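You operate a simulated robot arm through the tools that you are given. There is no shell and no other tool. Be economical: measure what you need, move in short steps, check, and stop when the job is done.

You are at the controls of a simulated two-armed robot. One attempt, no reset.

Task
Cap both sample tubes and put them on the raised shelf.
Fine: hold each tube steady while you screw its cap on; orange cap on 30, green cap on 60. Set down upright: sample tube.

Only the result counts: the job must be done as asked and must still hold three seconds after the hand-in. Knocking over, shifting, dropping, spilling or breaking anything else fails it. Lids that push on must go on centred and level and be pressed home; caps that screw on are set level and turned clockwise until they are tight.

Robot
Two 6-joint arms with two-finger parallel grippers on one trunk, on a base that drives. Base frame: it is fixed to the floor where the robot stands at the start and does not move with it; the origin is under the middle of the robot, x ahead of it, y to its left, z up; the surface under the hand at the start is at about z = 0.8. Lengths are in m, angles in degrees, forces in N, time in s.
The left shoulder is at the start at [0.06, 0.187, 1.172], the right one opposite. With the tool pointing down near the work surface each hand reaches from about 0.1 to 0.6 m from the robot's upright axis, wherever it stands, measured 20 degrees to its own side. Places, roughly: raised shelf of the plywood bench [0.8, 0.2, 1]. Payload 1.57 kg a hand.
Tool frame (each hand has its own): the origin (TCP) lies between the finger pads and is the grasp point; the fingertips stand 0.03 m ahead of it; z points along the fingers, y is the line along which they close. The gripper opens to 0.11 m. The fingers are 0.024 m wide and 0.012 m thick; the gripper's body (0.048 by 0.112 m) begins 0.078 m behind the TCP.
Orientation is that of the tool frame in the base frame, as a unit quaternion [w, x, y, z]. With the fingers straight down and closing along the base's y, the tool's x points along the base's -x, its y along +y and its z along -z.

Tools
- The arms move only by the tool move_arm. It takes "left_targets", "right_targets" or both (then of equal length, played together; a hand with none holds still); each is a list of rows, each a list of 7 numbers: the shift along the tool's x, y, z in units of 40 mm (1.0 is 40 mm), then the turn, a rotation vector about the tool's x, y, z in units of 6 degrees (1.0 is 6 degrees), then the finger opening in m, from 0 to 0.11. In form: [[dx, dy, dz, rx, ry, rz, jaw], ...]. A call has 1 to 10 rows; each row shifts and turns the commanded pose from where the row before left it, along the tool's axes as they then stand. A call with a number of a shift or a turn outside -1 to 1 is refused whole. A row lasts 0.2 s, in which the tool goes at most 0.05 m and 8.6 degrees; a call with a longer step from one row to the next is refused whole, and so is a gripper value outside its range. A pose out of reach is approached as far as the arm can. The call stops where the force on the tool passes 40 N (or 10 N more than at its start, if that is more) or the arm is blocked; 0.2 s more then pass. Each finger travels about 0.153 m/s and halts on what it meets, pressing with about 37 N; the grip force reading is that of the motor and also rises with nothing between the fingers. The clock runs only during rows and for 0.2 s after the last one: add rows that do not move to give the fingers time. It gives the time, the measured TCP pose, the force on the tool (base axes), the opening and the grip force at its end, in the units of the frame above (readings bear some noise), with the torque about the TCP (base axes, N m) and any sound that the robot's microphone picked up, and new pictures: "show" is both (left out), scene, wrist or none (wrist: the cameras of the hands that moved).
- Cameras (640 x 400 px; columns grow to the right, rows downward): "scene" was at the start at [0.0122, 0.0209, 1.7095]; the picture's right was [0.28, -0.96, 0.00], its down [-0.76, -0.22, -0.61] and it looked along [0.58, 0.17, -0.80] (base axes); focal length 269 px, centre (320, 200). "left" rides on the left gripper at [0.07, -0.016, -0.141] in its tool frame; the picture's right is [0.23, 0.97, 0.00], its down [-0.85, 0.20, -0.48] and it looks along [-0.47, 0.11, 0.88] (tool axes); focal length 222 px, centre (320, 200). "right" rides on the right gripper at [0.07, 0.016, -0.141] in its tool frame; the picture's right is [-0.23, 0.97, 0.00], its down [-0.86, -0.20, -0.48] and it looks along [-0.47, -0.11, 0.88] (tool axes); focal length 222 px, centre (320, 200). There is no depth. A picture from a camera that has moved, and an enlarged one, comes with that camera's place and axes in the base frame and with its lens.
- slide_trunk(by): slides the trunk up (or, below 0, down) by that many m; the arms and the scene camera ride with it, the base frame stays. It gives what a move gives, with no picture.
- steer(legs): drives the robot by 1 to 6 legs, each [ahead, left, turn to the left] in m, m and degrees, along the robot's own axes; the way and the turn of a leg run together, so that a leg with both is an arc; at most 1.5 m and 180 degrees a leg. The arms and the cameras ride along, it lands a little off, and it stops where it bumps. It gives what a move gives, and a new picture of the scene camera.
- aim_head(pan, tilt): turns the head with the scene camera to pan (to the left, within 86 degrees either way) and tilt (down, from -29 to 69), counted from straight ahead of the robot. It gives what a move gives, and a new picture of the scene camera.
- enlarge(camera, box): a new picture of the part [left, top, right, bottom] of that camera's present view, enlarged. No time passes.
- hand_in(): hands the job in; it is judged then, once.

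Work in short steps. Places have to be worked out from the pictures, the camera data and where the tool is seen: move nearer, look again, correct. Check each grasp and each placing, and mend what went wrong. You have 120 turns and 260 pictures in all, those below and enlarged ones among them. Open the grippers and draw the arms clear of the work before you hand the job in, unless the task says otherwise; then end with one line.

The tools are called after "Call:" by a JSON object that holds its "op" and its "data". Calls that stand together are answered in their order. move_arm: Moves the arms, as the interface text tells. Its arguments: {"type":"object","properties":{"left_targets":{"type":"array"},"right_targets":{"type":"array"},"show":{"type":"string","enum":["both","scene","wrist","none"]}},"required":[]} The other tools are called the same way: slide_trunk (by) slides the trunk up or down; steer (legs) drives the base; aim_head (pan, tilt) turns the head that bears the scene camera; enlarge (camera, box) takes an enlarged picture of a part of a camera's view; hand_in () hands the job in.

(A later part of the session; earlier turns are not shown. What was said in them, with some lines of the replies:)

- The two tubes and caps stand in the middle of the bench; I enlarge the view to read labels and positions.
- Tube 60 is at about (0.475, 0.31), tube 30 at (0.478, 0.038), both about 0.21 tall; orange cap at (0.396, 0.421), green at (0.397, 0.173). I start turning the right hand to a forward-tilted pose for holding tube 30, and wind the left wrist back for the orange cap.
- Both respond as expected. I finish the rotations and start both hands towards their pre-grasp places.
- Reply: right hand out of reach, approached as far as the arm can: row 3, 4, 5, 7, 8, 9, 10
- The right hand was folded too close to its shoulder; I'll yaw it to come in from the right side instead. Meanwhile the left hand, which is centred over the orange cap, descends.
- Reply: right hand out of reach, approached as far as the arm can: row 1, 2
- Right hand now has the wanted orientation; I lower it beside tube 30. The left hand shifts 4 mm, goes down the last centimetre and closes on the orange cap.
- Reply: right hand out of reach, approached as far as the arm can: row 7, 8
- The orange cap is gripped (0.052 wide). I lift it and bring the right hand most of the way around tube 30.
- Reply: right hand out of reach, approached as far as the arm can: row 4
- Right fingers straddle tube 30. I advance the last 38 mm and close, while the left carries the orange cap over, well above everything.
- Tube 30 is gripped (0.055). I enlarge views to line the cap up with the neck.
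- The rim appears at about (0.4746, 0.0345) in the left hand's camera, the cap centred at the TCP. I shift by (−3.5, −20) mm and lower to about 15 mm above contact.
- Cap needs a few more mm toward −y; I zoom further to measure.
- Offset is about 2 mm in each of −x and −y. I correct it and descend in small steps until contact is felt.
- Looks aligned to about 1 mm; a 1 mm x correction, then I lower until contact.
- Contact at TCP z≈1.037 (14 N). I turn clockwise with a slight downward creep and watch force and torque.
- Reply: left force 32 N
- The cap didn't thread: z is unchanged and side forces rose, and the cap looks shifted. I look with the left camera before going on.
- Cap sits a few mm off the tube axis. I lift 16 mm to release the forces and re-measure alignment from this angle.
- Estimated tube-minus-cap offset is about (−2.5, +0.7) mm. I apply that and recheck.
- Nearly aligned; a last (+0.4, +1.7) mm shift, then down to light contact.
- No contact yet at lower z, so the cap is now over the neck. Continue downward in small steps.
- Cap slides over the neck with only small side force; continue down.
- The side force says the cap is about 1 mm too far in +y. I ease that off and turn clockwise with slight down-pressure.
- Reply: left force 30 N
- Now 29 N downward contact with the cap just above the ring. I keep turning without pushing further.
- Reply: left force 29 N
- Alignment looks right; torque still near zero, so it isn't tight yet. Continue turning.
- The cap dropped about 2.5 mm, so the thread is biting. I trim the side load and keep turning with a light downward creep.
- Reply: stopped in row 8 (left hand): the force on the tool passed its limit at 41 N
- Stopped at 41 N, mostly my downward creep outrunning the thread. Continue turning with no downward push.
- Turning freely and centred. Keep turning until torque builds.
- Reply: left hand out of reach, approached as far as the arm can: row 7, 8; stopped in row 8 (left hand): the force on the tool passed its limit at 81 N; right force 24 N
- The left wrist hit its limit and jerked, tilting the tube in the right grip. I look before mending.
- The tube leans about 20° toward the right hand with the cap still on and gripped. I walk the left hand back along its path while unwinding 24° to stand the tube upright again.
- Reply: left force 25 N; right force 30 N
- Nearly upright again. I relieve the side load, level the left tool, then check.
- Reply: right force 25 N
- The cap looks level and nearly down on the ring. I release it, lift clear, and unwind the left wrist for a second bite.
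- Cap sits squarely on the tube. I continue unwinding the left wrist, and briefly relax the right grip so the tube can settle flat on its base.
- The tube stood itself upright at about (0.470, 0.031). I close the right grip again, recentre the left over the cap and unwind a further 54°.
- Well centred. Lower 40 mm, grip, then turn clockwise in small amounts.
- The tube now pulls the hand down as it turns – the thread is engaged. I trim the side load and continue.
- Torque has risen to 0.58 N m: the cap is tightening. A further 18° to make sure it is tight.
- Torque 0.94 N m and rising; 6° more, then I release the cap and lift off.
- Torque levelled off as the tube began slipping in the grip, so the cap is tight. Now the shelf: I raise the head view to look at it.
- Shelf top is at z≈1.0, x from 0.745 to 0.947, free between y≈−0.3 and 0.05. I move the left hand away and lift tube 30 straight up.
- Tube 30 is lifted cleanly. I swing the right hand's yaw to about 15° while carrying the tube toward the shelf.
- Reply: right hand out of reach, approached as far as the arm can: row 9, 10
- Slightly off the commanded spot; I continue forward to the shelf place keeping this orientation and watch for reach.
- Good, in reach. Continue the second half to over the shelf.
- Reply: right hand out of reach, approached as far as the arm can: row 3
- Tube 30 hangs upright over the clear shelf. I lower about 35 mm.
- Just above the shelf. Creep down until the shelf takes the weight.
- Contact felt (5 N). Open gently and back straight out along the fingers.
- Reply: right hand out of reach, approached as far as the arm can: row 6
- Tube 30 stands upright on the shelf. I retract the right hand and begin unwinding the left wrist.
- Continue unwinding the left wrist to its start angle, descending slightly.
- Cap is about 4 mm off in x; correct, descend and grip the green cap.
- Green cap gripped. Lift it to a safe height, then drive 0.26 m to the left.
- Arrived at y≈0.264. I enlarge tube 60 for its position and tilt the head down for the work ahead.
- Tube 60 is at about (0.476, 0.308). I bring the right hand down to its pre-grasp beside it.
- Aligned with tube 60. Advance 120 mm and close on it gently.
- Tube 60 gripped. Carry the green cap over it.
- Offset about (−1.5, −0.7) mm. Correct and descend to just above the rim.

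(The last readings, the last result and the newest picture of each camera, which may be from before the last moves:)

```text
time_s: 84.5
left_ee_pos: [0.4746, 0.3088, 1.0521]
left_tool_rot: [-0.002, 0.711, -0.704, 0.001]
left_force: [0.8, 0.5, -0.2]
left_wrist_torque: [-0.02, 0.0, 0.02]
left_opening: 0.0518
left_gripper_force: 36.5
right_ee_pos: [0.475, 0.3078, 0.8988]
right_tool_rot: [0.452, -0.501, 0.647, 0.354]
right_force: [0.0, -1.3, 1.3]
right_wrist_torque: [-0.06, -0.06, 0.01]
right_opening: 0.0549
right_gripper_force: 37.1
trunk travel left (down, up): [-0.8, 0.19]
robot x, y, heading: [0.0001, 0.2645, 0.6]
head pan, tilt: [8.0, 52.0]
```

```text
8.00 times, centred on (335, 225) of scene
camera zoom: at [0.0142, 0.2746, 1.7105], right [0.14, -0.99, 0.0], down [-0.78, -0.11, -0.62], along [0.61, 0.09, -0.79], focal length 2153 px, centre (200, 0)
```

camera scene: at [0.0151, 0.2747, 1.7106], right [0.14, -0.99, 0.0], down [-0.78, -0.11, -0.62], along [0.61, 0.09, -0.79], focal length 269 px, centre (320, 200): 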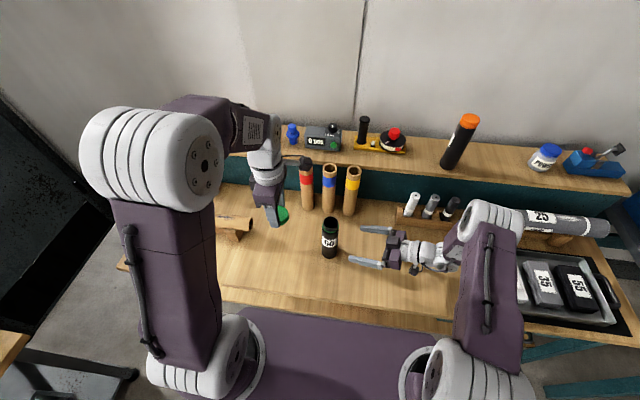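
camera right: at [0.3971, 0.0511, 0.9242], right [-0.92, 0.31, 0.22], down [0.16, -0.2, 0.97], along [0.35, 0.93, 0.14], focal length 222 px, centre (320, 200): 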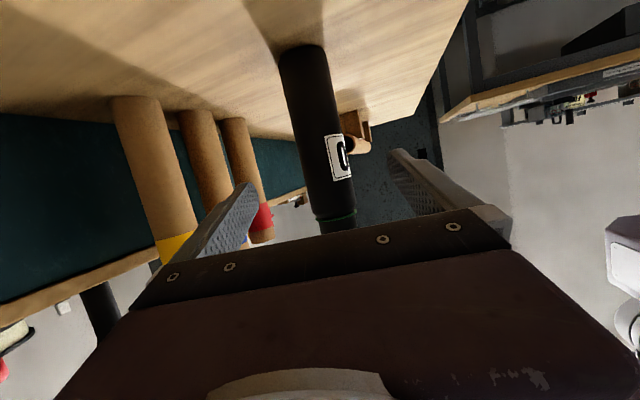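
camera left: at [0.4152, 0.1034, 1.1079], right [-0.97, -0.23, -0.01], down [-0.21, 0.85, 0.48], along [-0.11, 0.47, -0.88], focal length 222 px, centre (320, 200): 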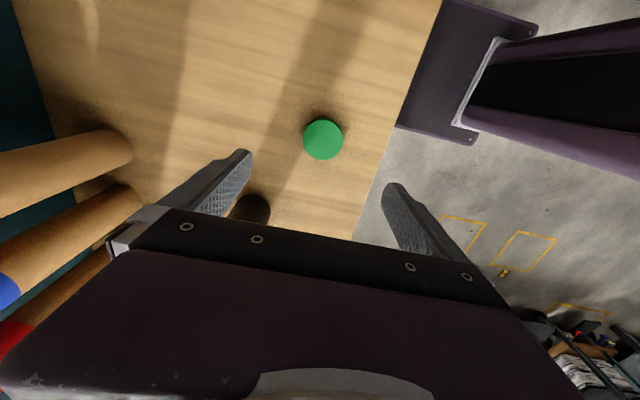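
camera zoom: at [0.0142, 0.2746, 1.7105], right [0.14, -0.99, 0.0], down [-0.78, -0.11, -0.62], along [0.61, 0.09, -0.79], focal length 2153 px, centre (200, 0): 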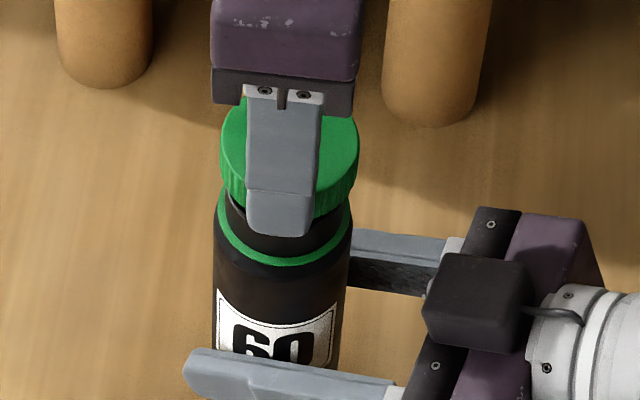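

Aligned within 1 mm. Trim +0.6 mm in y and descend over the neck.

Call:
{"op": "move_arm", "data": {"left_targets": [[-0.015, 0.005, 0.1, 0, 0, 0, 0.03], [0, 0, 0.1, 0, 0, 0, 0.03], [0, 0, 0.1, 0, 0, 0, 0.03], [0, 0, 0.1, 0, 0, 0, 0.03], [0, 0, 0.1, 0, 0, 0, 0.03], [0, 0, 0, 0, 0, 0, 0.03]], "show": "none"}}

Call:
{"op": "enlarge", "data": {"camera": "scene", "box": [305, 200, 365, 250]}}

```text
time_s: 86.0
left_ee_pos: [0.4752, 0.3088, 1.0335]
left_tool_rot: [-0.003, 0.71, -0.704, 0.001]
left_force: [0.4, -0.3, -0.2]
left_wrist_torque: [0.02, -0.03, -0.03]
left_opening: 0.0519
left_gripper_force: 36.6
right_ee_pos: [0.4756, 0.308, 0.8992]
right_tool_rot: [0.452, -0.501, 0.647, 0.354]
right_force: [-0.1, -0.1, 0.8]
right_wrist_torque: [-0.05, -0.06, -0.01]
right_opening: 0.0549
right_gripper_force: 36.6
trunk travel left (down, up): [-0.8, 0.19]
robot x, y, heading: [0.0014, 0.2689, 0.5]
head pan, tilt: [8.0, 52.0]
```

```text
8.00 times, centred on (335, 225) of scene
camera zoom: at [0.0143, 0.2746, 1.7105], right [0.14, -0.99, 0.0], down [-0.78, -0.11, -0.62], along [0.61, 0.09, -0.79], focal length 2153 px, centre (200, 0)
```

zoom: 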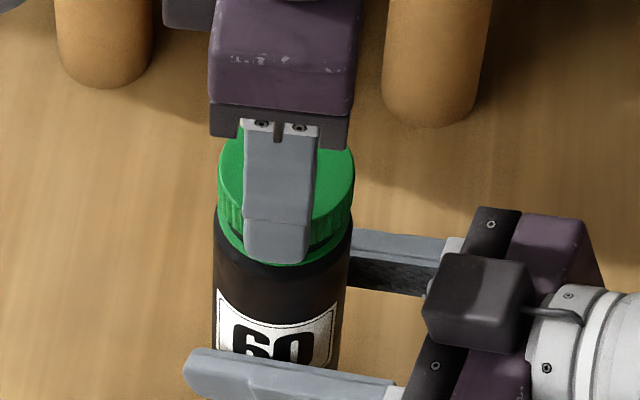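

No contact force; the cap is sliding over the neck. Continue down in fine steps to the thread.

Call:
{"op": "move_arm", "data": {"left_targets": [[0, 0, 0.05, 0, 0, 0, 0.03], [0, 0, 0.05, 0, 0, 0, 0.03], [0, 0, 0.05, 0, 0, 0, 0.03], [0, 0, 0.03, 0, 0, 0, 0.03], [0, 0, 0, 0, 0, 0, 0.03]], "show": "none"}}

Call:
{"op": "enlarge", "data": {"camera": "scene", "box": [305, 200, 365, 250]}}

```text
time_s: 87.2
left_ee_pos: [0.4744, 0.3089, 1.0265]
left_tool_rot: [-0.003, 0.711, -0.703, 0.002]
left_force: [-1.4, 2.8, 18.2]
left_wrist_torque: [0.13, 0.33, -0.02]
left_opening: 0.0516
left_gripper_force: 37.8
right_ee_pos: [0.4757, 0.3079, 0.8994]
right_tool_rot: [0.452, -0.501, 0.649, 0.352]
right_force: [4.9, -0.4, -8.7]
right_wrist_torque: [0.41, -0.56, 0.05]
right_opening: 0.0548
right_gripper_force: 37.0
trunk travel left (down, up): [-0.8, 0.19]
robot x, y, heading: [-0.0018, 0.2646, 0.3]
head pan, tilt: [8.0, 52.0]
```

```text
8.00 times, centred on (335, 225) of scene
camera zoom: at [0.0137, 0.2752, 1.7106], right [0.15, -0.99, 0.0], down [-0.78, -0.11, -0.62], along [0.61, 0.09, -0.79], focal length 2153 px, centre (200, 0)
```

zoom: 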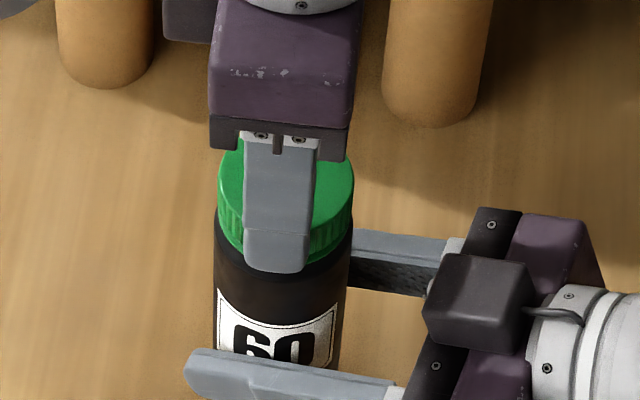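

Thread contact at z≈1.0265 with 18 N. Start turning clockwise.

Call:
{"op": "move_arm", "data": {"left_targets": [[0, 0, 0, 0, 0, 1, 0.03], [0, 0, 0, 0, 0, 1, 0.03], [0, 0, 0, 0, 0, 1, 0.03], [0, 0, 0, 0, 0, 1, 0.03], [0, 0, 0, 0, 0, 1, 0.03], [0, 0, 0, 0, 0, 1, 0.03], [0, 0, 0, 0, 0, 1, 0.03], [0, 0, 0, 0, 0, 1, 0.03]], "show": "none"}}

Call:
{"op": "enlarge", "data": {"camera": "scene", "box": [305, 200, 365, 250]}}

```text
time_s: 89.0
left_ee_pos: [0.4752, 0.3084, 1.0257]
left_tool_rot: [0.002, -0.363, 0.932, 0.0]
left_force: [-3.5, -5.1, 13.2]
left_wrist_torque: [-0.31, 0.14, -0.01]
left_opening: 0.0516
left_gripper_force: 36.9
right_ee_pos: [0.4739, 0.3081, 0.8985]
right_tool_rot: [0.452, -0.501, 0.648, 0.354]
right_force: [2.3, 4.4, -8.2]
right_wrist_torque: [-0.61, 0.23, 0.0]
right_opening: 0.0548
right_gripper_force: 36.9
trunk travel left (down, up): [-0.8, 0.19]
robot x, y, heading: [-0.0013, 0.2629, 0.3]
head pan, tilt: [8.0, 52.0]
```

```text
8.00 times, centred on (335, 225) of scene
camera zoom: at [0.0141, 0.2742, 1.7104], right [0.14, -0.99, 0.0], down [-0.78, -0.11, -0.62], along [0.61, 0.09, -0.79], focal length 2153 px, centre (200, 0)
```

zoom: 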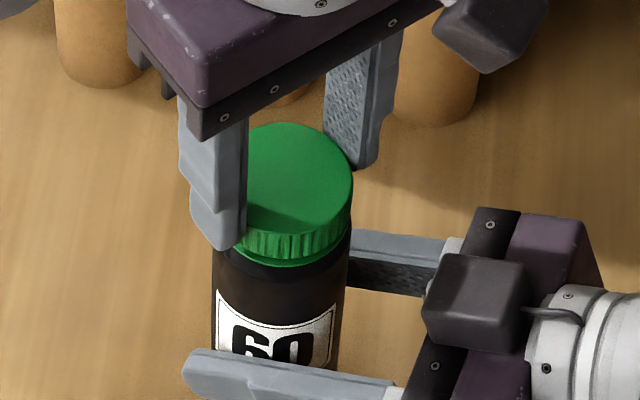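

Turning well, low side forces. Continue with slight trim and creep.

Call:
{"op": "move_arm", "data": {"left_targets": [[0.02, -0.006, 0, 0, 0, 1, 0.03], [0, 0, 0.003, 0, 0, 1, 0.03], [0, 0, 0.003, 0, 0, 1, 0.03], [0, 0, 0.003, 0, 0, 1, 0.03], [0, 0, 0.003, 0, 0, 1, 0.03], [0, 0, 0.003, 0, 0, 1, 0.03], [0, 0, 0.003, 0, 0, 1, 0.03], [0, 0, 0.003, 0, 0, 1, 0.03], [0, 0, 0.003, 0, 0, 1, 0.03], [0, 0, 0.003, 0, 0, 1, 0.03]], "show": "none"}}

```text
time_s: 91.2
left_ee_pos: [0.4743, 0.3077, 1.027]
left_tool_rot: [0.002, 0.152, 0.988, 0.001]
left_force: [7.1, 4.7, 3.8]
left_wrist_torque: [0.07, -0.22, -0.02]
left_opening: 0.0517
left_gripper_force: 36.9
right_ee_pos: [0.474, 0.3086, 0.8989]
right_tool_rot: [0.452, -0.502, 0.648, 0.353]
right_force: [-6.7, -5.6, -0.4]
right_wrist_torque: [0.4, -0.7, 0.01]
right_opening: 0.0548
right_gripper_force: 37.0
trunk travel left (down, up): [-0.8, 0.19]
robot x, y, heading: [-0.0014, 0.2617, 0.2]
head pan, tilt: [8.0, 52.0]
```

Down-force falls as it turns, so it is threading. Continue.

Call:
{"op": "move_arm", "data": {"left_targets": [[-0.015, 0.02, 0.005, 0, 0, 1, 0.03], [0, 0, 0.005, 0, 0, 1, 0.03], [0, 0, 0.005, 0, 0, 1, 0.03], [0, 0, 0.005, 0, 0, 1, 0.03], [0, 0, 0.005, 0, 0, 1, 0.03], [0, 0, 0.005, 0, 0, 1, 0.03], [0, 0, 0.005, 0, 0, 1, 0.03], [0, 0, 0.005, 0, 0, 1, 0.03], [0, 0, 0.005, 0, 0, 1, 0.03], [0, 0, 0.005, 0, 0, 1, 0.03]], "show": "none"}}

Call:
{"op": "enlarge", "data": {"camera": "scene", "box": [305, 200, 365, 250]}}

```text
time_s: 93.3
left_ee_pos: [0.4756, 0.3092, 1.0238]
left_tool_rot: [0.003, 0.627, 0.779, 0.003]
left_force: [-9.5, -13.0, 33.9]
left_wrist_torque: [-0.8, 0.59, -0.02]
left_opening: 0.0517
left_gripper_force: 37.1
right_ee_pos: [0.4741, 0.3091, 0.9001]
right_tool_rot: [0.452, -0.501, 0.648, 0.353]
right_force: [13.3, 14.8, -17.2]
right_wrist_torque: [-0.42, 0.27, 0.23]
right_opening: 0.0549
right_gripper_force: 37.1
trunk travel left (down, up): [-0.8, 0.19]
robot x, y, heading: [0.003, 0.2662, 0.3]
head pan, tilt: [8.0, 52.0]
```

```text
8.00 times, centred on (335, 225) of scene
camera zoom: at [0.0133, 0.275, 1.7106], right [0.14, -0.99, 0.0], down [-0.78, -0.11, -0.62], along [0.61, 0.09, -0.79], focal length 2153 px, centre (200, 0)
```

zoom: 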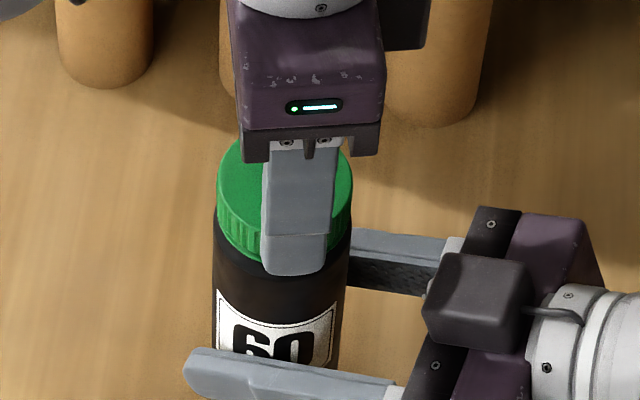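

Down-force is 34 N, so I back off slightly, trim the side load and keep turning.

Call:
{"op": "move_arm", "data": {"left_targets": [[-0.03, -0.03, -0.015, 0, 0, 0, 0.03], [0, 0, 0, 0, 0, 1, 0.03], [0, 0, 0, 0, 0, 1, 0.03], [0, 0, 0, 0, 0, 1, 0.03], [0, 0, 0, 0, 0, 1, 0.03], [0, 0, 0, 0, 0, 1, 0.03], [0, 0, 0, 0, 0, 1, 0.03]], "show": "none"}}

```text
time_s: 95.0
left_ee_pos: [0.4735, 0.3083, 1.0232]
left_tool_rot: [0.001, 0.836, 0.548, 0.004]
left_force: [10.8, 13.7, 6.1]
left_wrist_torque: [0.45, -0.45, 0.0]
left_opening: 0.0518
left_gripper_force: 36.4
right_ee_pos: [0.4734, 0.307, 0.8998]
right_tool_rot: [0.453, -0.501, 0.647, 0.354]
right_force: [-10.4, -15.8, 2.5]
right_wrist_torque: [0.67, -0.92, 0.01]
right_opening: 0.055
right_gripper_force: 36.9
trunk travel left (down, up): [-0.8, 0.19]
robot x, y, heading: [-0.0015, 0.264, -0.2]
head pan, tilt: [8.0, 52.0]
```

Force relaxed again: threading continues. Trim and 48° more, still inside the wrist range.

Call:
{"op": "move_arm", "data": {"left_targets": [[0.027, 0.007, 0.005, 0, 0, 0, 0.03], [0, 0, 0.003, 0, 0, 1, 0.03], [0, 0, 0.003, 0, 0, 1, 0.03], [0, 0, 0.003, 0, 0, 1, 0.03], [0, 0, 0.003, 0, 0, 1, 0.03], [0, 0, 0.003, 0, 0, 1, 0.03], [0, 0, 0.003, 0, 0, 1, 0.03], [0, 0, 0.003, 0, 0, 1, 0.03], [0, 0, 0.003, 0, 0, 1, 0.03]], "show": "none"}}

```text
time_s: 97.0
left_ee_pos: [0.4757, 0.3097, 1.0233]
left_tool_rot: [-0.001, 0.987, 0.161, 0.003]
left_force: [-1.9, 12.3, 5.2]
left_wrist_torque: [0.68, -0.12, 0.8]
left_opening: 0.0513
left_gripper_force: 37.2
right_ee_pos: [0.4764, 0.3075, 0.8998]
right_tool_rot: [0.452, -0.501, 0.649, 0.353]
right_force: [4.9, -13.8, 4.4]
right_wrist_torque: [0.35, -0.01, -0.69]
right_opening: 0.055
right_gripper_force: 36.7
trunk travel left (down, up): [-0.8, 0.19]
robot x, y, heading: [0.0011, 0.2645, 0.2]
head pan, tilt: [8.0, 52.0]
```

Torque has jumped to 0.8 N m: the cap is tight. Another 9° to confirm.

Call:
{"op": "move_arm", "data": {"left_targets": [[0, 0, 0, 0, 0, 0.5, 0.03], [0, 0, 0, 0, 0, 0.5, 0.03], [0, 0, 0, 0, 0, 0.5, 0.03]], "show": "none"}}

Call:
{"op": "enlarge", "data": {"camera": "scene", "box": [305, 200, 365, 250]}}

Call:
{"op": "enlarge", "data": {"camera": "left", "box": [270, 105, 370, 225]}}

```text
time_s: 97.8
left_ee_pos: [0.4743, 0.3081, 1.0234]
left_tool_rot: [-0.001, 0.997, 0.083, 0.002]
left_force: [-7.3, 9.6, 8.3]
left_wrist_torque: [0.26, 0.14, 0.84]
left_opening: 0.051
left_gripper_force: 37.2
right_ee_pos: [0.4753, 0.3067, 0.8998]
right_tool_rot: [0.452, -0.501, 0.648, 0.353]
right_force: [11.8, -11.1, 2.2]
right_wrist_torque: [0.35, 0.38, -0.78]
right_opening: 0.0545
right_gripper_force: 37.2
trunk travel left (down, up): [-0.8, 0.19]
robot x, y, heading: [0.0002, 0.2655, 0.4]
head pan, tilt: [8.0, 52.0]
```

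```text
8.00 times, centred on (335, 225) of scene
camera zoom: at [0.0137, 0.2742, 1.7106], right [0.14, -0.99, 0.0], down [-0.78, -0.11, -0.62], along [0.61, 0.09, -0.79], focal length 2153 px, centre (200, 0)
```

zoom: 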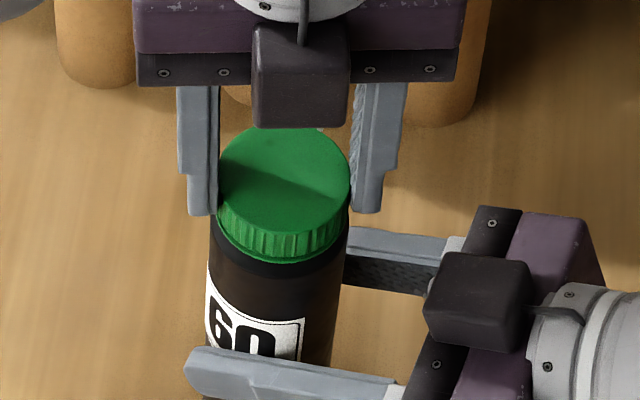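

```text
3.33 times, centred on (320, 165) of left
camera zoom: at [0.5406, 0.3359, 1.165], right [0.39, -0.92, 0.0], down [-0.81, -0.34, 0.47], along [-0.44, -0.18, -0.88], focal length 740 px, centre (320, 317)
```

zoom: 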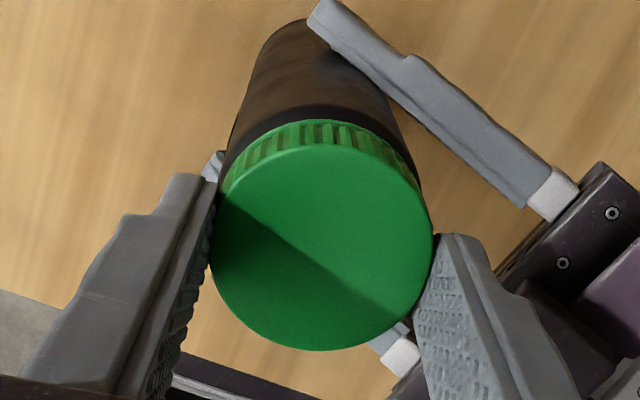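

Torque held at 0.84 N m with the tube starting to slip in the grip: tight. I release the green cap, raise the left hand away, then lift tube 60.

Call:
{"op": "move_arm", "data": {"left_targets": [[0, 0, 0, 0, 0, 0, 0.055], [0, 0, 0, 0, 0, 0, 0.085], [0, 0, 0, 0, 0, 0, 0.085], [0, 0, -0.5, 0, 0, 0, 0.085], [0, 0, -1, 0, 0, 0, 0.085], [0, 0, -1, 0, 0, 0, 0.085], [0, -0.5, -0.8, 0, 0, 0, 0.085], [0, -0.9, -0.3, 0, 0, 0, 0.085], [0, -0.9, -0.3, 0, 0, 0, 0.085], [0, -0.9, -0.3, 0, 0, 0, 0.085]], "show": "none"}}

Call:
{"op": "enlarge", "data": {"camera": "scene", "box": [280, 180, 400, 270]}}

```text
time_s: 100.0
left_ee_pos: [0.4521, 0.4356, 1.1909]
left_tool_rot: [0.0, 0.996, 0.084, 0.002]
left_force: [0.5, 0.3, -0.6]
left_wrist_torque: [-0.05, -0.01, 0.01]
left_opening: 0.0847
left_gripper_force: 0.1
right_ee_pos: [0.4744, 0.3084, 0.8991]
right_tool_rot: [0.451, -0.502, 0.648, 0.352]
right_force: [-0.8, -1.0, 3.7]
right_wrist_torque: [-0.19, 0.12, -0.03]
right_opening: 0.0545
right_gripper_force: 37.2
trunk travel left (down, up): [-0.8, 0.19]
robot x, y, heading: [0.0004, 0.2619, 0.2]
head pan, tilt: [8.0, 52.0]
```

```text
4.44 times, centred on (340, 225) of scene
camera zoom: at [0.0133, 0.276, 1.7105], right [0.14, -0.99, 0.0], down [-0.78, -0.11, -0.62], along [0.61, 0.09, -0.79], focal length 1196 px, centre (231, 89)
```

zoom: 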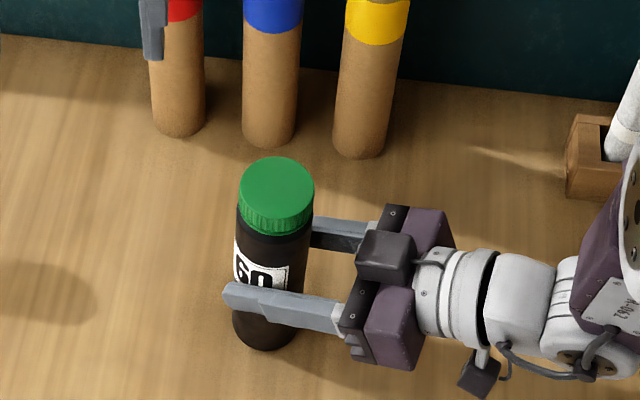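

Cap is seated level. I relax and re-close the right grip so the tube stands true, then lift straight up.

Call:
{"op": "move_arm", "data": {"right_targets": [[0, 0, 0, 0, 0, 0, 0.055], [0, 0, 0, 0, 0, 0, 0.057], [0, 0, 0, 0, 0, 0, 0.06], [0, 0, 0, 0, 0, 0, 0.06], [0, 0, 0, 0, 0, 0, 0.057], [0, 0, 0, 0, 0, 0, 0.053], [0, 0, 0, 0, 0, 0, 0.045], [0, 0, 0, 0, 0, 0, 0.03], [0, 0, 0, 0, 0, 0, 0.03]], "show": "none"}}

Call:
{"op": "move_arm", "data": {"left_targets": [[0, -0.5, -0.3, 0, 0, 0, 0.085], [0, -0.5, -0.3, 0, 0, 0, 0.085], [0, -0.5, -0.3, 0, 0, 0, 0.085], [0, 0, 0, 0, 0, 0, 0.085], [0, 0, 0, 0, 0, 0, 0.085], [0, 0, 0, 0, 0, 0, 0.085], [0, 0, 0, 0, 0, 0, 0.085], [0, 0, 0, 0, 0, 0, 0.085], [0, 0, 0, 0, 0, 0, 0.085]], "right_targets": [[-0.35, 0, -0.13, 0, 0, 0, 0.03], [-0.7, 0, -0.26, 0, 0, 0, 0.03], [-0.7, 0, -0.26, 0, 0, 0, 0.03], [-0.7, 0, -0.26, 0, 0, 0, 0.03], [-0.7, 0, -0.26, 0, 0, 0, 0.03], [-0.7, 0, -0.26, 0, 0, 0, 0.03], [-0.7, 0, -0.26, 0, 0, 0, 0.03], [-0.7, 0, -0.26, 0, 0, 0, 0.03], [-0.5, 0, -0.18, 0, 0, 0, 0.03]], "show": "scene"}}

```text
time_s: 102.0
left_ee_pos: [0.4527, 0.4334, 1.1896]
left_tool_rot: [0.0, 0.997, 0.083, 0.002]
left_force: [-0.9, -0.1, 0.4]
left_wrist_torque: [0.0, 0.02, 0.0]
left_opening: 0.0848
left_gripper_force: 0.1
right_ee_pos: [0.4738, 0.3076, 0.9003]
right_tool_rot: [0.452, -0.502, 0.647, 0.354]
right_force: [1.1, -0.9, 0.5]
right_wrist_torque: [0.0, -0.1, -0.02]
right_opening: 0.0545
right_gripper_force: 37.1
trunk travel left (down, up): [-0.8, 0.19]
robot x, y, heading: [-0.0003, 0.2665, 0.3]
head pan, tilt: [8.0, 52.0]
```

```text
time_s: 104.0
left_ee_pos: [0.4428, 0.4734, 1.2244]
left_tool_rot: [-0.004, 0.996, 0.089, 0.002]
left_force: [-0.3, 0.1, -0.8]
left_wrist_torque: [0.04, -0.01, 0.0]
left_opening: 0.085
left_gripper_force: 0.0
left hand out of reach, approached as far as the arm can: row 3
right_ee_pos: [0.4757, 0.3056, 1.1457]
right_tool_rot: [0.451, -0.501, 0.648, 0.354]
right_force: [-0.1, -0.8, -2.1]
right_wrist_torque: [-0.02, -0.02, -0.02]
right_opening: 0.0545
right_gripper_force: 36.5
trunk travel left (down, up): [-0.8, 0.19]
robot x, y, heading: [-0.0031, 0.2676, 0.5]
head pan, tilt: [8.0, 52.0]
camera scene: at [0.014, 0.2748, 1.7105], right [0.14, -0.99, 0.0], down [-0.78, -0.11, -0.62], along [0.61, 0.09, -0.79], focal length 269 px, centre (320, 200)
```

scene: 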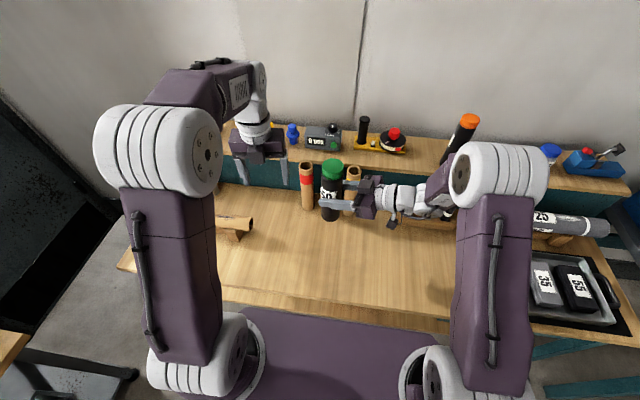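

Tube 60 is clear at bottom z≈1.045. Drive 0.35 m to the right to face the free shelf spot beside tube 30.

Call:
{"op": "steer", "data": {"legs": [[0, -0.35, 0]]}}

Call:
{"op": "aim_head", "data": {"pan": 0, "tilt": 38}}

```text
time_s: 106.2
left_ee_pos: [0.4455, 0.1294, 1.2245]
left_tool_rot: [-0.004, 0.996, 0.091, 0.002]
left_force: [0.6, 0.0, 0.5]
left_wrist_torque: [-0.01, -0.01, -0.01]
left_opening: 0.0845
left_gripper_force: 0.1
right_ee_pos: [0.4775, -0.0383, 1.1443]
right_tool_rot: [0.45, -0.503, 0.647, 0.354]
right_force: [-0.3, -0.2, -1.5]
right_wrist_torque: [-0.03, 0.01, 0.03]
right_opening: 0.0546
right_gripper_force: 37.1
trunk travel left (down, up): [-0.8, 0.19]
robot x, y, heading: [0.0024, -0.0849, 1.0]
head pan, tilt: [8.0, 52.0]
camera scene: at [0.0175, -0.0711, 1.7105], right [0.15, -0.99, 0.0], down [-0.78, -0.12, -0.62], along [0.61, 0.09, -0.79], focal length 269 px, centre (320, 200)
```

scene: 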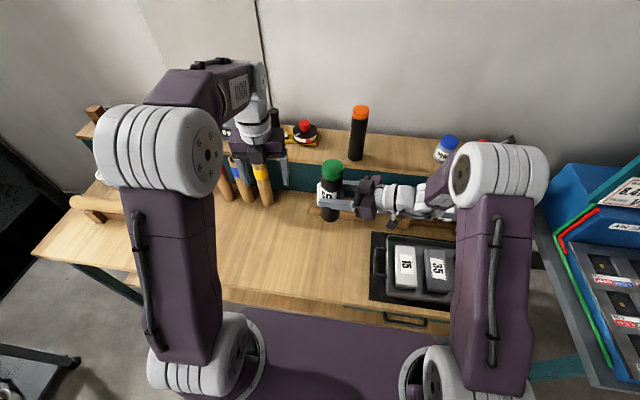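

```text
time_s: 107.0
left_ee_pos: [0.4449, 0.1271, 1.2263]
left_tool_rot: [-0.005, 0.996, 0.091, 0.003]
left_force: [0.5, -0.2, -0.4]
left_wrist_torque: [0.04, 0.01, 0.02]
left_opening: 0.085
left_gripper_force: 0.0
right_ee_pos: [0.4787, -0.0399, 1.1462]
right_tool_rot: [0.45, -0.504, 0.646, 0.355]
right_force: [-0.1, 0.9, -1.5]
right_wrist_torque: [-0.04, 0.01, 0.01]
right_opening: 0.055
right_gripper_force: 36.8
trunk travel left (down, up): [-0.8, 0.19]
robot x, y, heading: [0.0008, -0.085, 0.4]
head pan, tilt: [0.0, 38.0]
camera scene: at [0.0296, -0.0845, 1.7303], right [0.01, -1.0, 0.0], down [-0.62, -0.01, -0.79], along [0.79, 0.01, -0.62], focal length 269 px, centre (320, 200)
```

scene: 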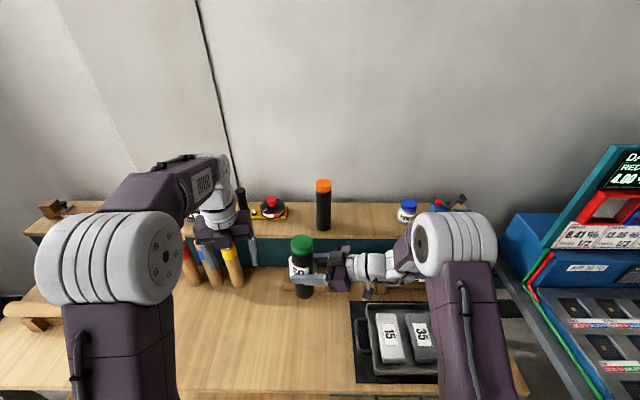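

Repeat the same yaw swing as for tube 30, ending short of the shelf.

Call:
{"op": "move_arm", "data": {"right_targets": [[0.002, -0.453, -0.06, 0.939, 0, 0.343, 0.03], [-0.0145, -0.456, -0.016, 0.939, 0, 0.343, 0.03], [-0.031, -0.455, 0.029, 0.939, 0, 0.343, 0.03], [-0.047, -0.4485, 0.074, 0.939, 0, 0.343, 0.03], [-0.063, -0.437, 0.117, 0.939, 0, 0.343, 0.03], [-0.078, -0.421, 0.16, 0.939, 0, 0.343, 0.03], [-0.093, -0.4, 0.2, 0.939, 0, 0.343, 0.03], [-0.107, -0.375, 0.238, 0.939, 0, 0.343, 0.03], [-0.12, -0.3455, 0.274, 0.939, 0, 0.343, 0.03]], "show": "scene"}}

```text
time_s: 109.0
left_ee_pos: [0.446, 0.1278, 1.2252]
left_tool_rot: [-0.005, 0.996, 0.091, 0.002]
left_force: [-0.1, 0.3, 0.8]
left_wrist_torque: [0.02, -0.03, 0.0]
left_opening: 0.085
left_gripper_force: 0.1
right_ee_pos: [0.6347, -0.1144, 1.1508]
right_tool_rot: [0.559, -0.161, 0.805, 0.114]
right_force: [-0.3, -0.1, -0.9]
right_wrist_torque: [0.02, -0.01, 0.03]
right_opening: 0.0549
right_gripper_force: 37.4
right hand out of reach, approached as far as the arm can: row 9
trunk travel left (down, up): [-0.8, 0.19]
robot x, y, heading: [0.0009, -0.084, 0.6]
head pan, tilt: [0.0, 38.0]
camera scene: at [0.0304, -0.0839, 1.7303], right [0.01, -1.0, 0.0], down [-0.62, -0.01, -0.79], along [0.79, 0.01, -0.62], focal length 269 px, centre (320, 200)
```

scene: 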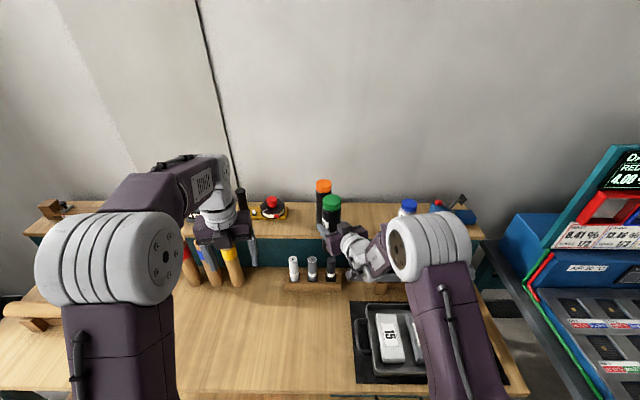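

Now sideways to y≈−0.205, then forward over the shelf, keeping clear of tube 30.

Call:
{"op": "move_arm", "data": {"right_targets": [[0.036, -0.567, -0.0975, 0, 0, 0, 0.03], [0.036, -0.567, -0.0975, 0, 0, 0, 0.03], [0.036, -0.567, -0.0975, 0, 0, 0, 0.03], [0.036, -0.567, -0.0975, 0, 0, 0, 0.03], [-0.224, -0.272, 0.605, 0, 0, 0, 0.03], [-0.224, -0.272, 0.605, 0, 0, 0, 0.03], [-0.224, -0.272, 0.605, 0, 0, 0, 0.03]], "show": "scene"}}

```text
time_s: 110.6
left_ee_pos: [0.4474, 0.1281, 1.2243]
left_tool_rot: [-0.004, 0.996, 0.092, 0.003]
left_force: [-0.4, 0.2, 0.2]
left_wrist_torque: [-0.04, -0.01, -0.01]
left_opening: 0.085
left_gripper_force: 0.0
right_ee_pos: [0.7386, -0.2066, 1.1502]
right_tool_rot: [0.56, -0.156, 0.806, 0.112]
right_force: [-0.3, -0.3, -1.3]
right_wrist_torque: [0.0, -0.01, 0.01]
right_opening: 0.0546
right_gripper_force: 37.3
trunk travel left (down, up): [-0.8, 0.19]
robot x, y, heading: [-0.0028, -0.0832, 0.7]
head pan, tilt: [0.0, 38.0]
camera scene: at [0.0307, -0.0841, 1.7303], right [0.01, -1.0, 0.0], down [-0.62, -0.01, -0.79], along [0.79, 0.01, -0.62], focal length 269 px, centre (320, 200)
```

scene: 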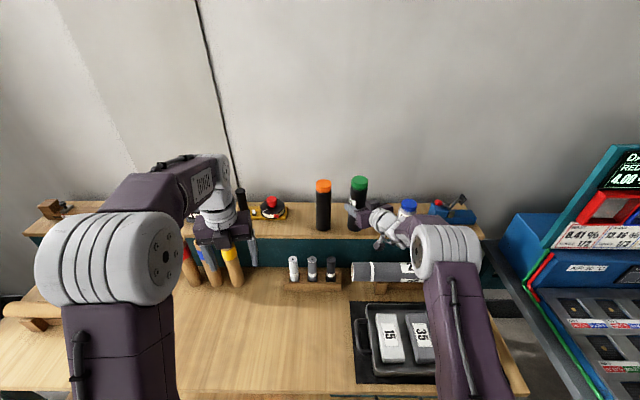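

Call:
{"op": "move_arm", "data": {"right_targets": [[-0.22, -0.25, 0.595, 0, 0, 0, 0.03], [-0.22, -0.25, 0.595, 0, 0, 0, 0.03], [0, 0, 0, 0, 0, 0, 0.03]], "show": "none"}}

Call:
{"op": "enlarge", "data": {"camera": "scene", "box": [290, 160, 450, 260]}}

Call:
{"op": "enlarge", "data": {"camera": "right", "box": [0, 0, 640, 400]}}

```text
time_s: 111.4
left_ee_pos: [0.4458, 0.1291, 1.2253]
left_tool_rot: [-0.005, 0.996, 0.091, 0.004]
left_force: [-0.1, -0.9, 0.3]
left_wrist_torque: [0.02, -0.01, 0.02]
left_opening: 0.0847
left_gripper_force: 0.1
right_ee_pos: [0.7926, -0.2032, 1.1514]
right_tool_rot: [0.56, -0.156, 0.806, 0.111]
right_force: [-1.1, -0.7, -0.8]
right_wrist_torque: [-0.01, 0.02, 0.0]
right_opening: 0.0548
right_gripper_force: 37.6
trunk travel left (down, up): [-0.8, 0.19]
robot x, y, heading: [-0.0005, -0.0821, 0.5]
head pan, tilt: [0.0, 38.0]
```

```text
4.00 times, centred on (370, 210) of scene
camera zoom: at [0.0286, -0.0835, 1.7304], right [0.01, -1.0, 0.0], down [-0.62, -0.01, -0.79], along [0.79, 0.01, -0.62], focal length 1077 px, centre (120, 160)
```

zoom: 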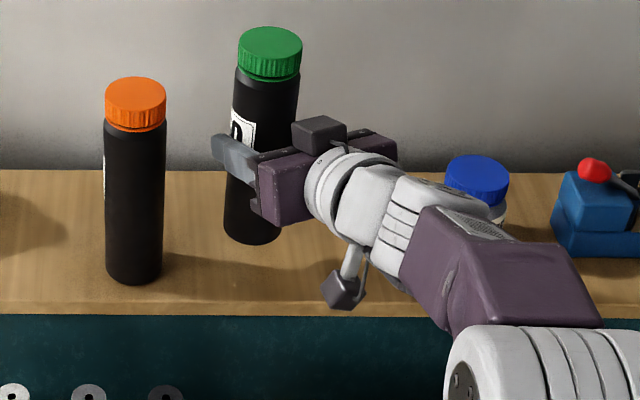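

```text
1.00 times, centred on (320, 200) of right (not enlarged: the box is as wide or as high as the picture)
camera zoom: at [0.641, -0.246, 1.1352], right [-0.29, 0.93, 0.22], down [-0.06, -0.25, 0.97], along [0.95, 0.27, 0.13], focal length 222 px, centre (320, 200)
```

zoom: 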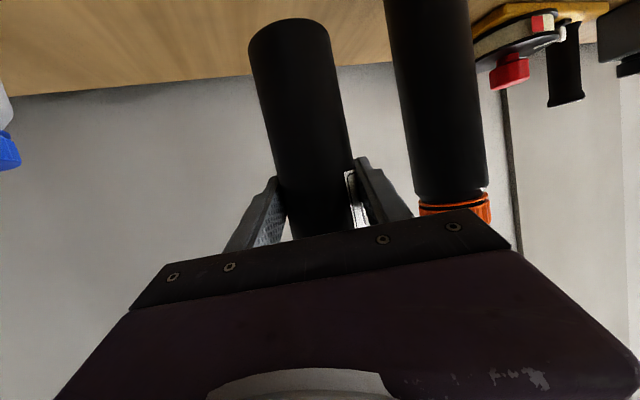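

Clear of both neighbours. Lower about 45 mm, then creep to contact.

Call:
{"op": "move_arm", "data": {"right_targets": [[0.3, 0, 0.111, 0, 0, 0, 0.03], [0.3, 0, 0.111, 0, 0, 0, 0.03], [0.3, 0, 0.111, 0, 0, 0, 0.03], [0.155, 0, 0.057, 0, 0, 0, 0.03], [0.05, 0, 0.019, 0, 0, 0, 0.03], [0.04, 0, 0.015, 0, 0, 0, 0.03], [0, 0, 0, 0, 0, 0, 0.03]], "show": "none"}}

Call:
{"op": "enlarge", "data": {"camera": "scene", "box": [290, 160, 450, 260]}}

```text
time_s: 113.0
left_ee_pos: [0.4452, 0.1285, 1.225]
left_tool_rot: [-0.004, 0.996, 0.091, 0.004]
left_force: [-0.2, -0.2, -0.5]
left_wrist_torque: [0.02, 0.0, 0.03]
left_opening: 0.0849
left_gripper_force: 0.1
right_ee_pos: [0.7921, -0.2053, 1.1049]
right_tool_rot: [0.561, -0.156, 0.805, 0.111]
right_force: [0.3, 0.6, 4.2]
right_wrist_torque: [-0.07, -0.22, -0.01]
right_opening: 0.055
right_gripper_force: 37.1
trunk travel left (down, up): [-0.8, 0.19]
robot x, y, heading: [0.0006, -0.0843, 0.6]
head pan, tilt: [0.0, 38.0]
```

```text
4.00 times, centred on (370, 210) of scene
camera zoom: at [0.0287, -0.0834, 1.7304], right [0.01, -1.0, 0.0], down [-0.62, -0.01, -0.79], along [0.79, 0.01, -0.62], focal length 1077 px, centre (120, 160)
```

zoom: 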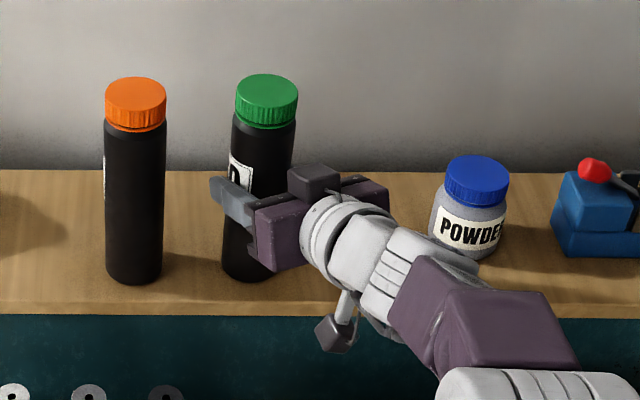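

Contact (4 N), tube upright on the shelf. Open gently and back out.

Call:
{"op": "move_arm", "data": {"right_targets": [[0, 0, 0, 0, 0, 0, 0.055], [0, 0, 0, 0, 0, 0, 0.058], [0, 0, 0, 0, 0, 0, 0.065], [0, 0, 0, 0, 0, 0, 0.078], [0, 0, 0, 0, 0, 0, 0.078], [0, 0, -0.4, 0, 0, 0, 0.078], [0, 0, -0.7, 0, 0, 0, 0.078], [0, 0, -0.9, 0, 0, 0, 0.078], [0, 0, -0.9, 0, 0, 0, 0.078]], "show": "none"}}

Call:
{"op": "move_arm", "data": {"right_targets": [[-0.126, 0.195, -0.786, 0, 0, 0, 0.078], [-0.126, 0.195, -0.786, 0, 0, 0, 0.078], [-0.126, 0.195, -0.786, 0, 0, 0, 0.078], [-0.126, 0.195, -0.786, 0, 0, 0, 0.078]], "show": "scene"}}

Call:
{"op": "enlarge", "data": {"camera": "scene", "box": [290, 160, 410, 240]}}

```text
time_s: 115.0
left_ee_pos: [0.4453, 0.128, 1.2256]
left_tool_rot: [-0.005, 0.996, 0.092, 0.003]
left_force: [0.2, 0.0, -0.7]
left_wrist_torque: [0.03, -0.03, 0.02]
left_opening: 0.0851
left_gripper_force: 0.0
right_ee_pos: [0.6899, -0.2452, 1.144]
right_tool_rot: [0.562, -0.156, 0.805, 0.112]
right_force: [0.0, -0.9, 0.3]
right_wrist_torque: [-0.04, -0.02, -0.02]
right_opening: 0.078
right_gripper_force: 0.0
trunk travel left (down, up): [-0.8, 0.19]
robot x, y, heading: [0.0022, -0.0844, 0.6]
head pan, tilt: [0.0, 38.0]
```

```text
time_s: 116.0
left_ee_pos: [0.4436, 0.1268, 1.2261]
left_tool_rot: [-0.006, 0.996, 0.092, 0.003]
left_force: [0.1, -0.7, -0.2]
left_wrist_torque: [0.01, -0.04, 0.04]
left_opening: 0.0852
left_gripper_force: 0.0
right_ee_pos: [0.574, -0.2596, 1.2063]
right_tool_rot: [0.561, -0.156, 0.806, 0.111]
right_force: [0.3, 1.0, -0.3]
right_wrist_torque: [0.02, 0.0, 0.0]
right_opening: 0.078
right_gripper_force: 0.1
trunk travel left (down, up): [-0.8, 0.19]
robot x, y, heading: [0.0049, -0.0836, 0.6]
head pan, tilt: [0.0, 38.0]
camera scene: at [0.0272, -0.0834, 1.7303], right [0.01, -1.0, 0.0], down [-0.61, -0.01, -0.79], along [0.79, 0.01, -0.61], focal length 269 px, centre (320, 200)
```

scene: 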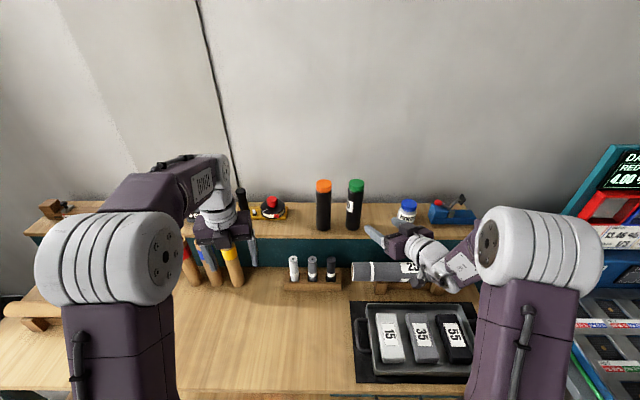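

```text
5.00 times, centred on (350, 200) of scene
camera zoom: at [0.0272, -0.0834, 1.7303], right [0.01, -1.0, 0.0], down [-0.61, -0.01, -0.79], along [0.79, 0.01, -0.61], focal length 1346 px, centre (170, 200)
```

zoom: 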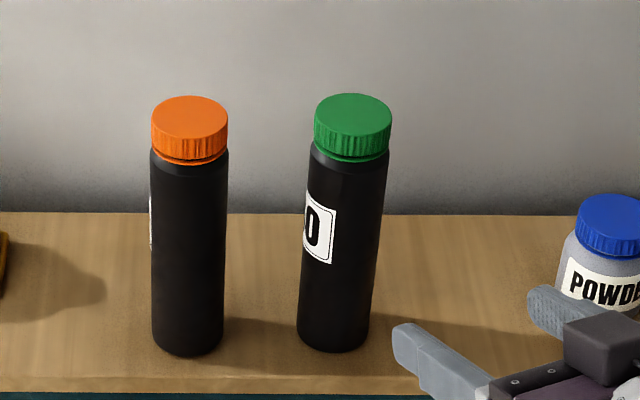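

Both tubes stand upright on the shelf with level, tightened caps; grippers are open and the arms clear. Handing in.

Call:
{"op": "hand_in", "data": {}}

```text
The job is handed in.
```

I capped both tubes, orange on 30 and green on 60, and stood them upright on the raised shelf. Each cap was turned clockwise until the tube began to slip in the grip. While I was capping tube 30, the left wrist reached its turning limit and tilted the tube in the holding hand. I stood it upright again and finished tightening before moving it.
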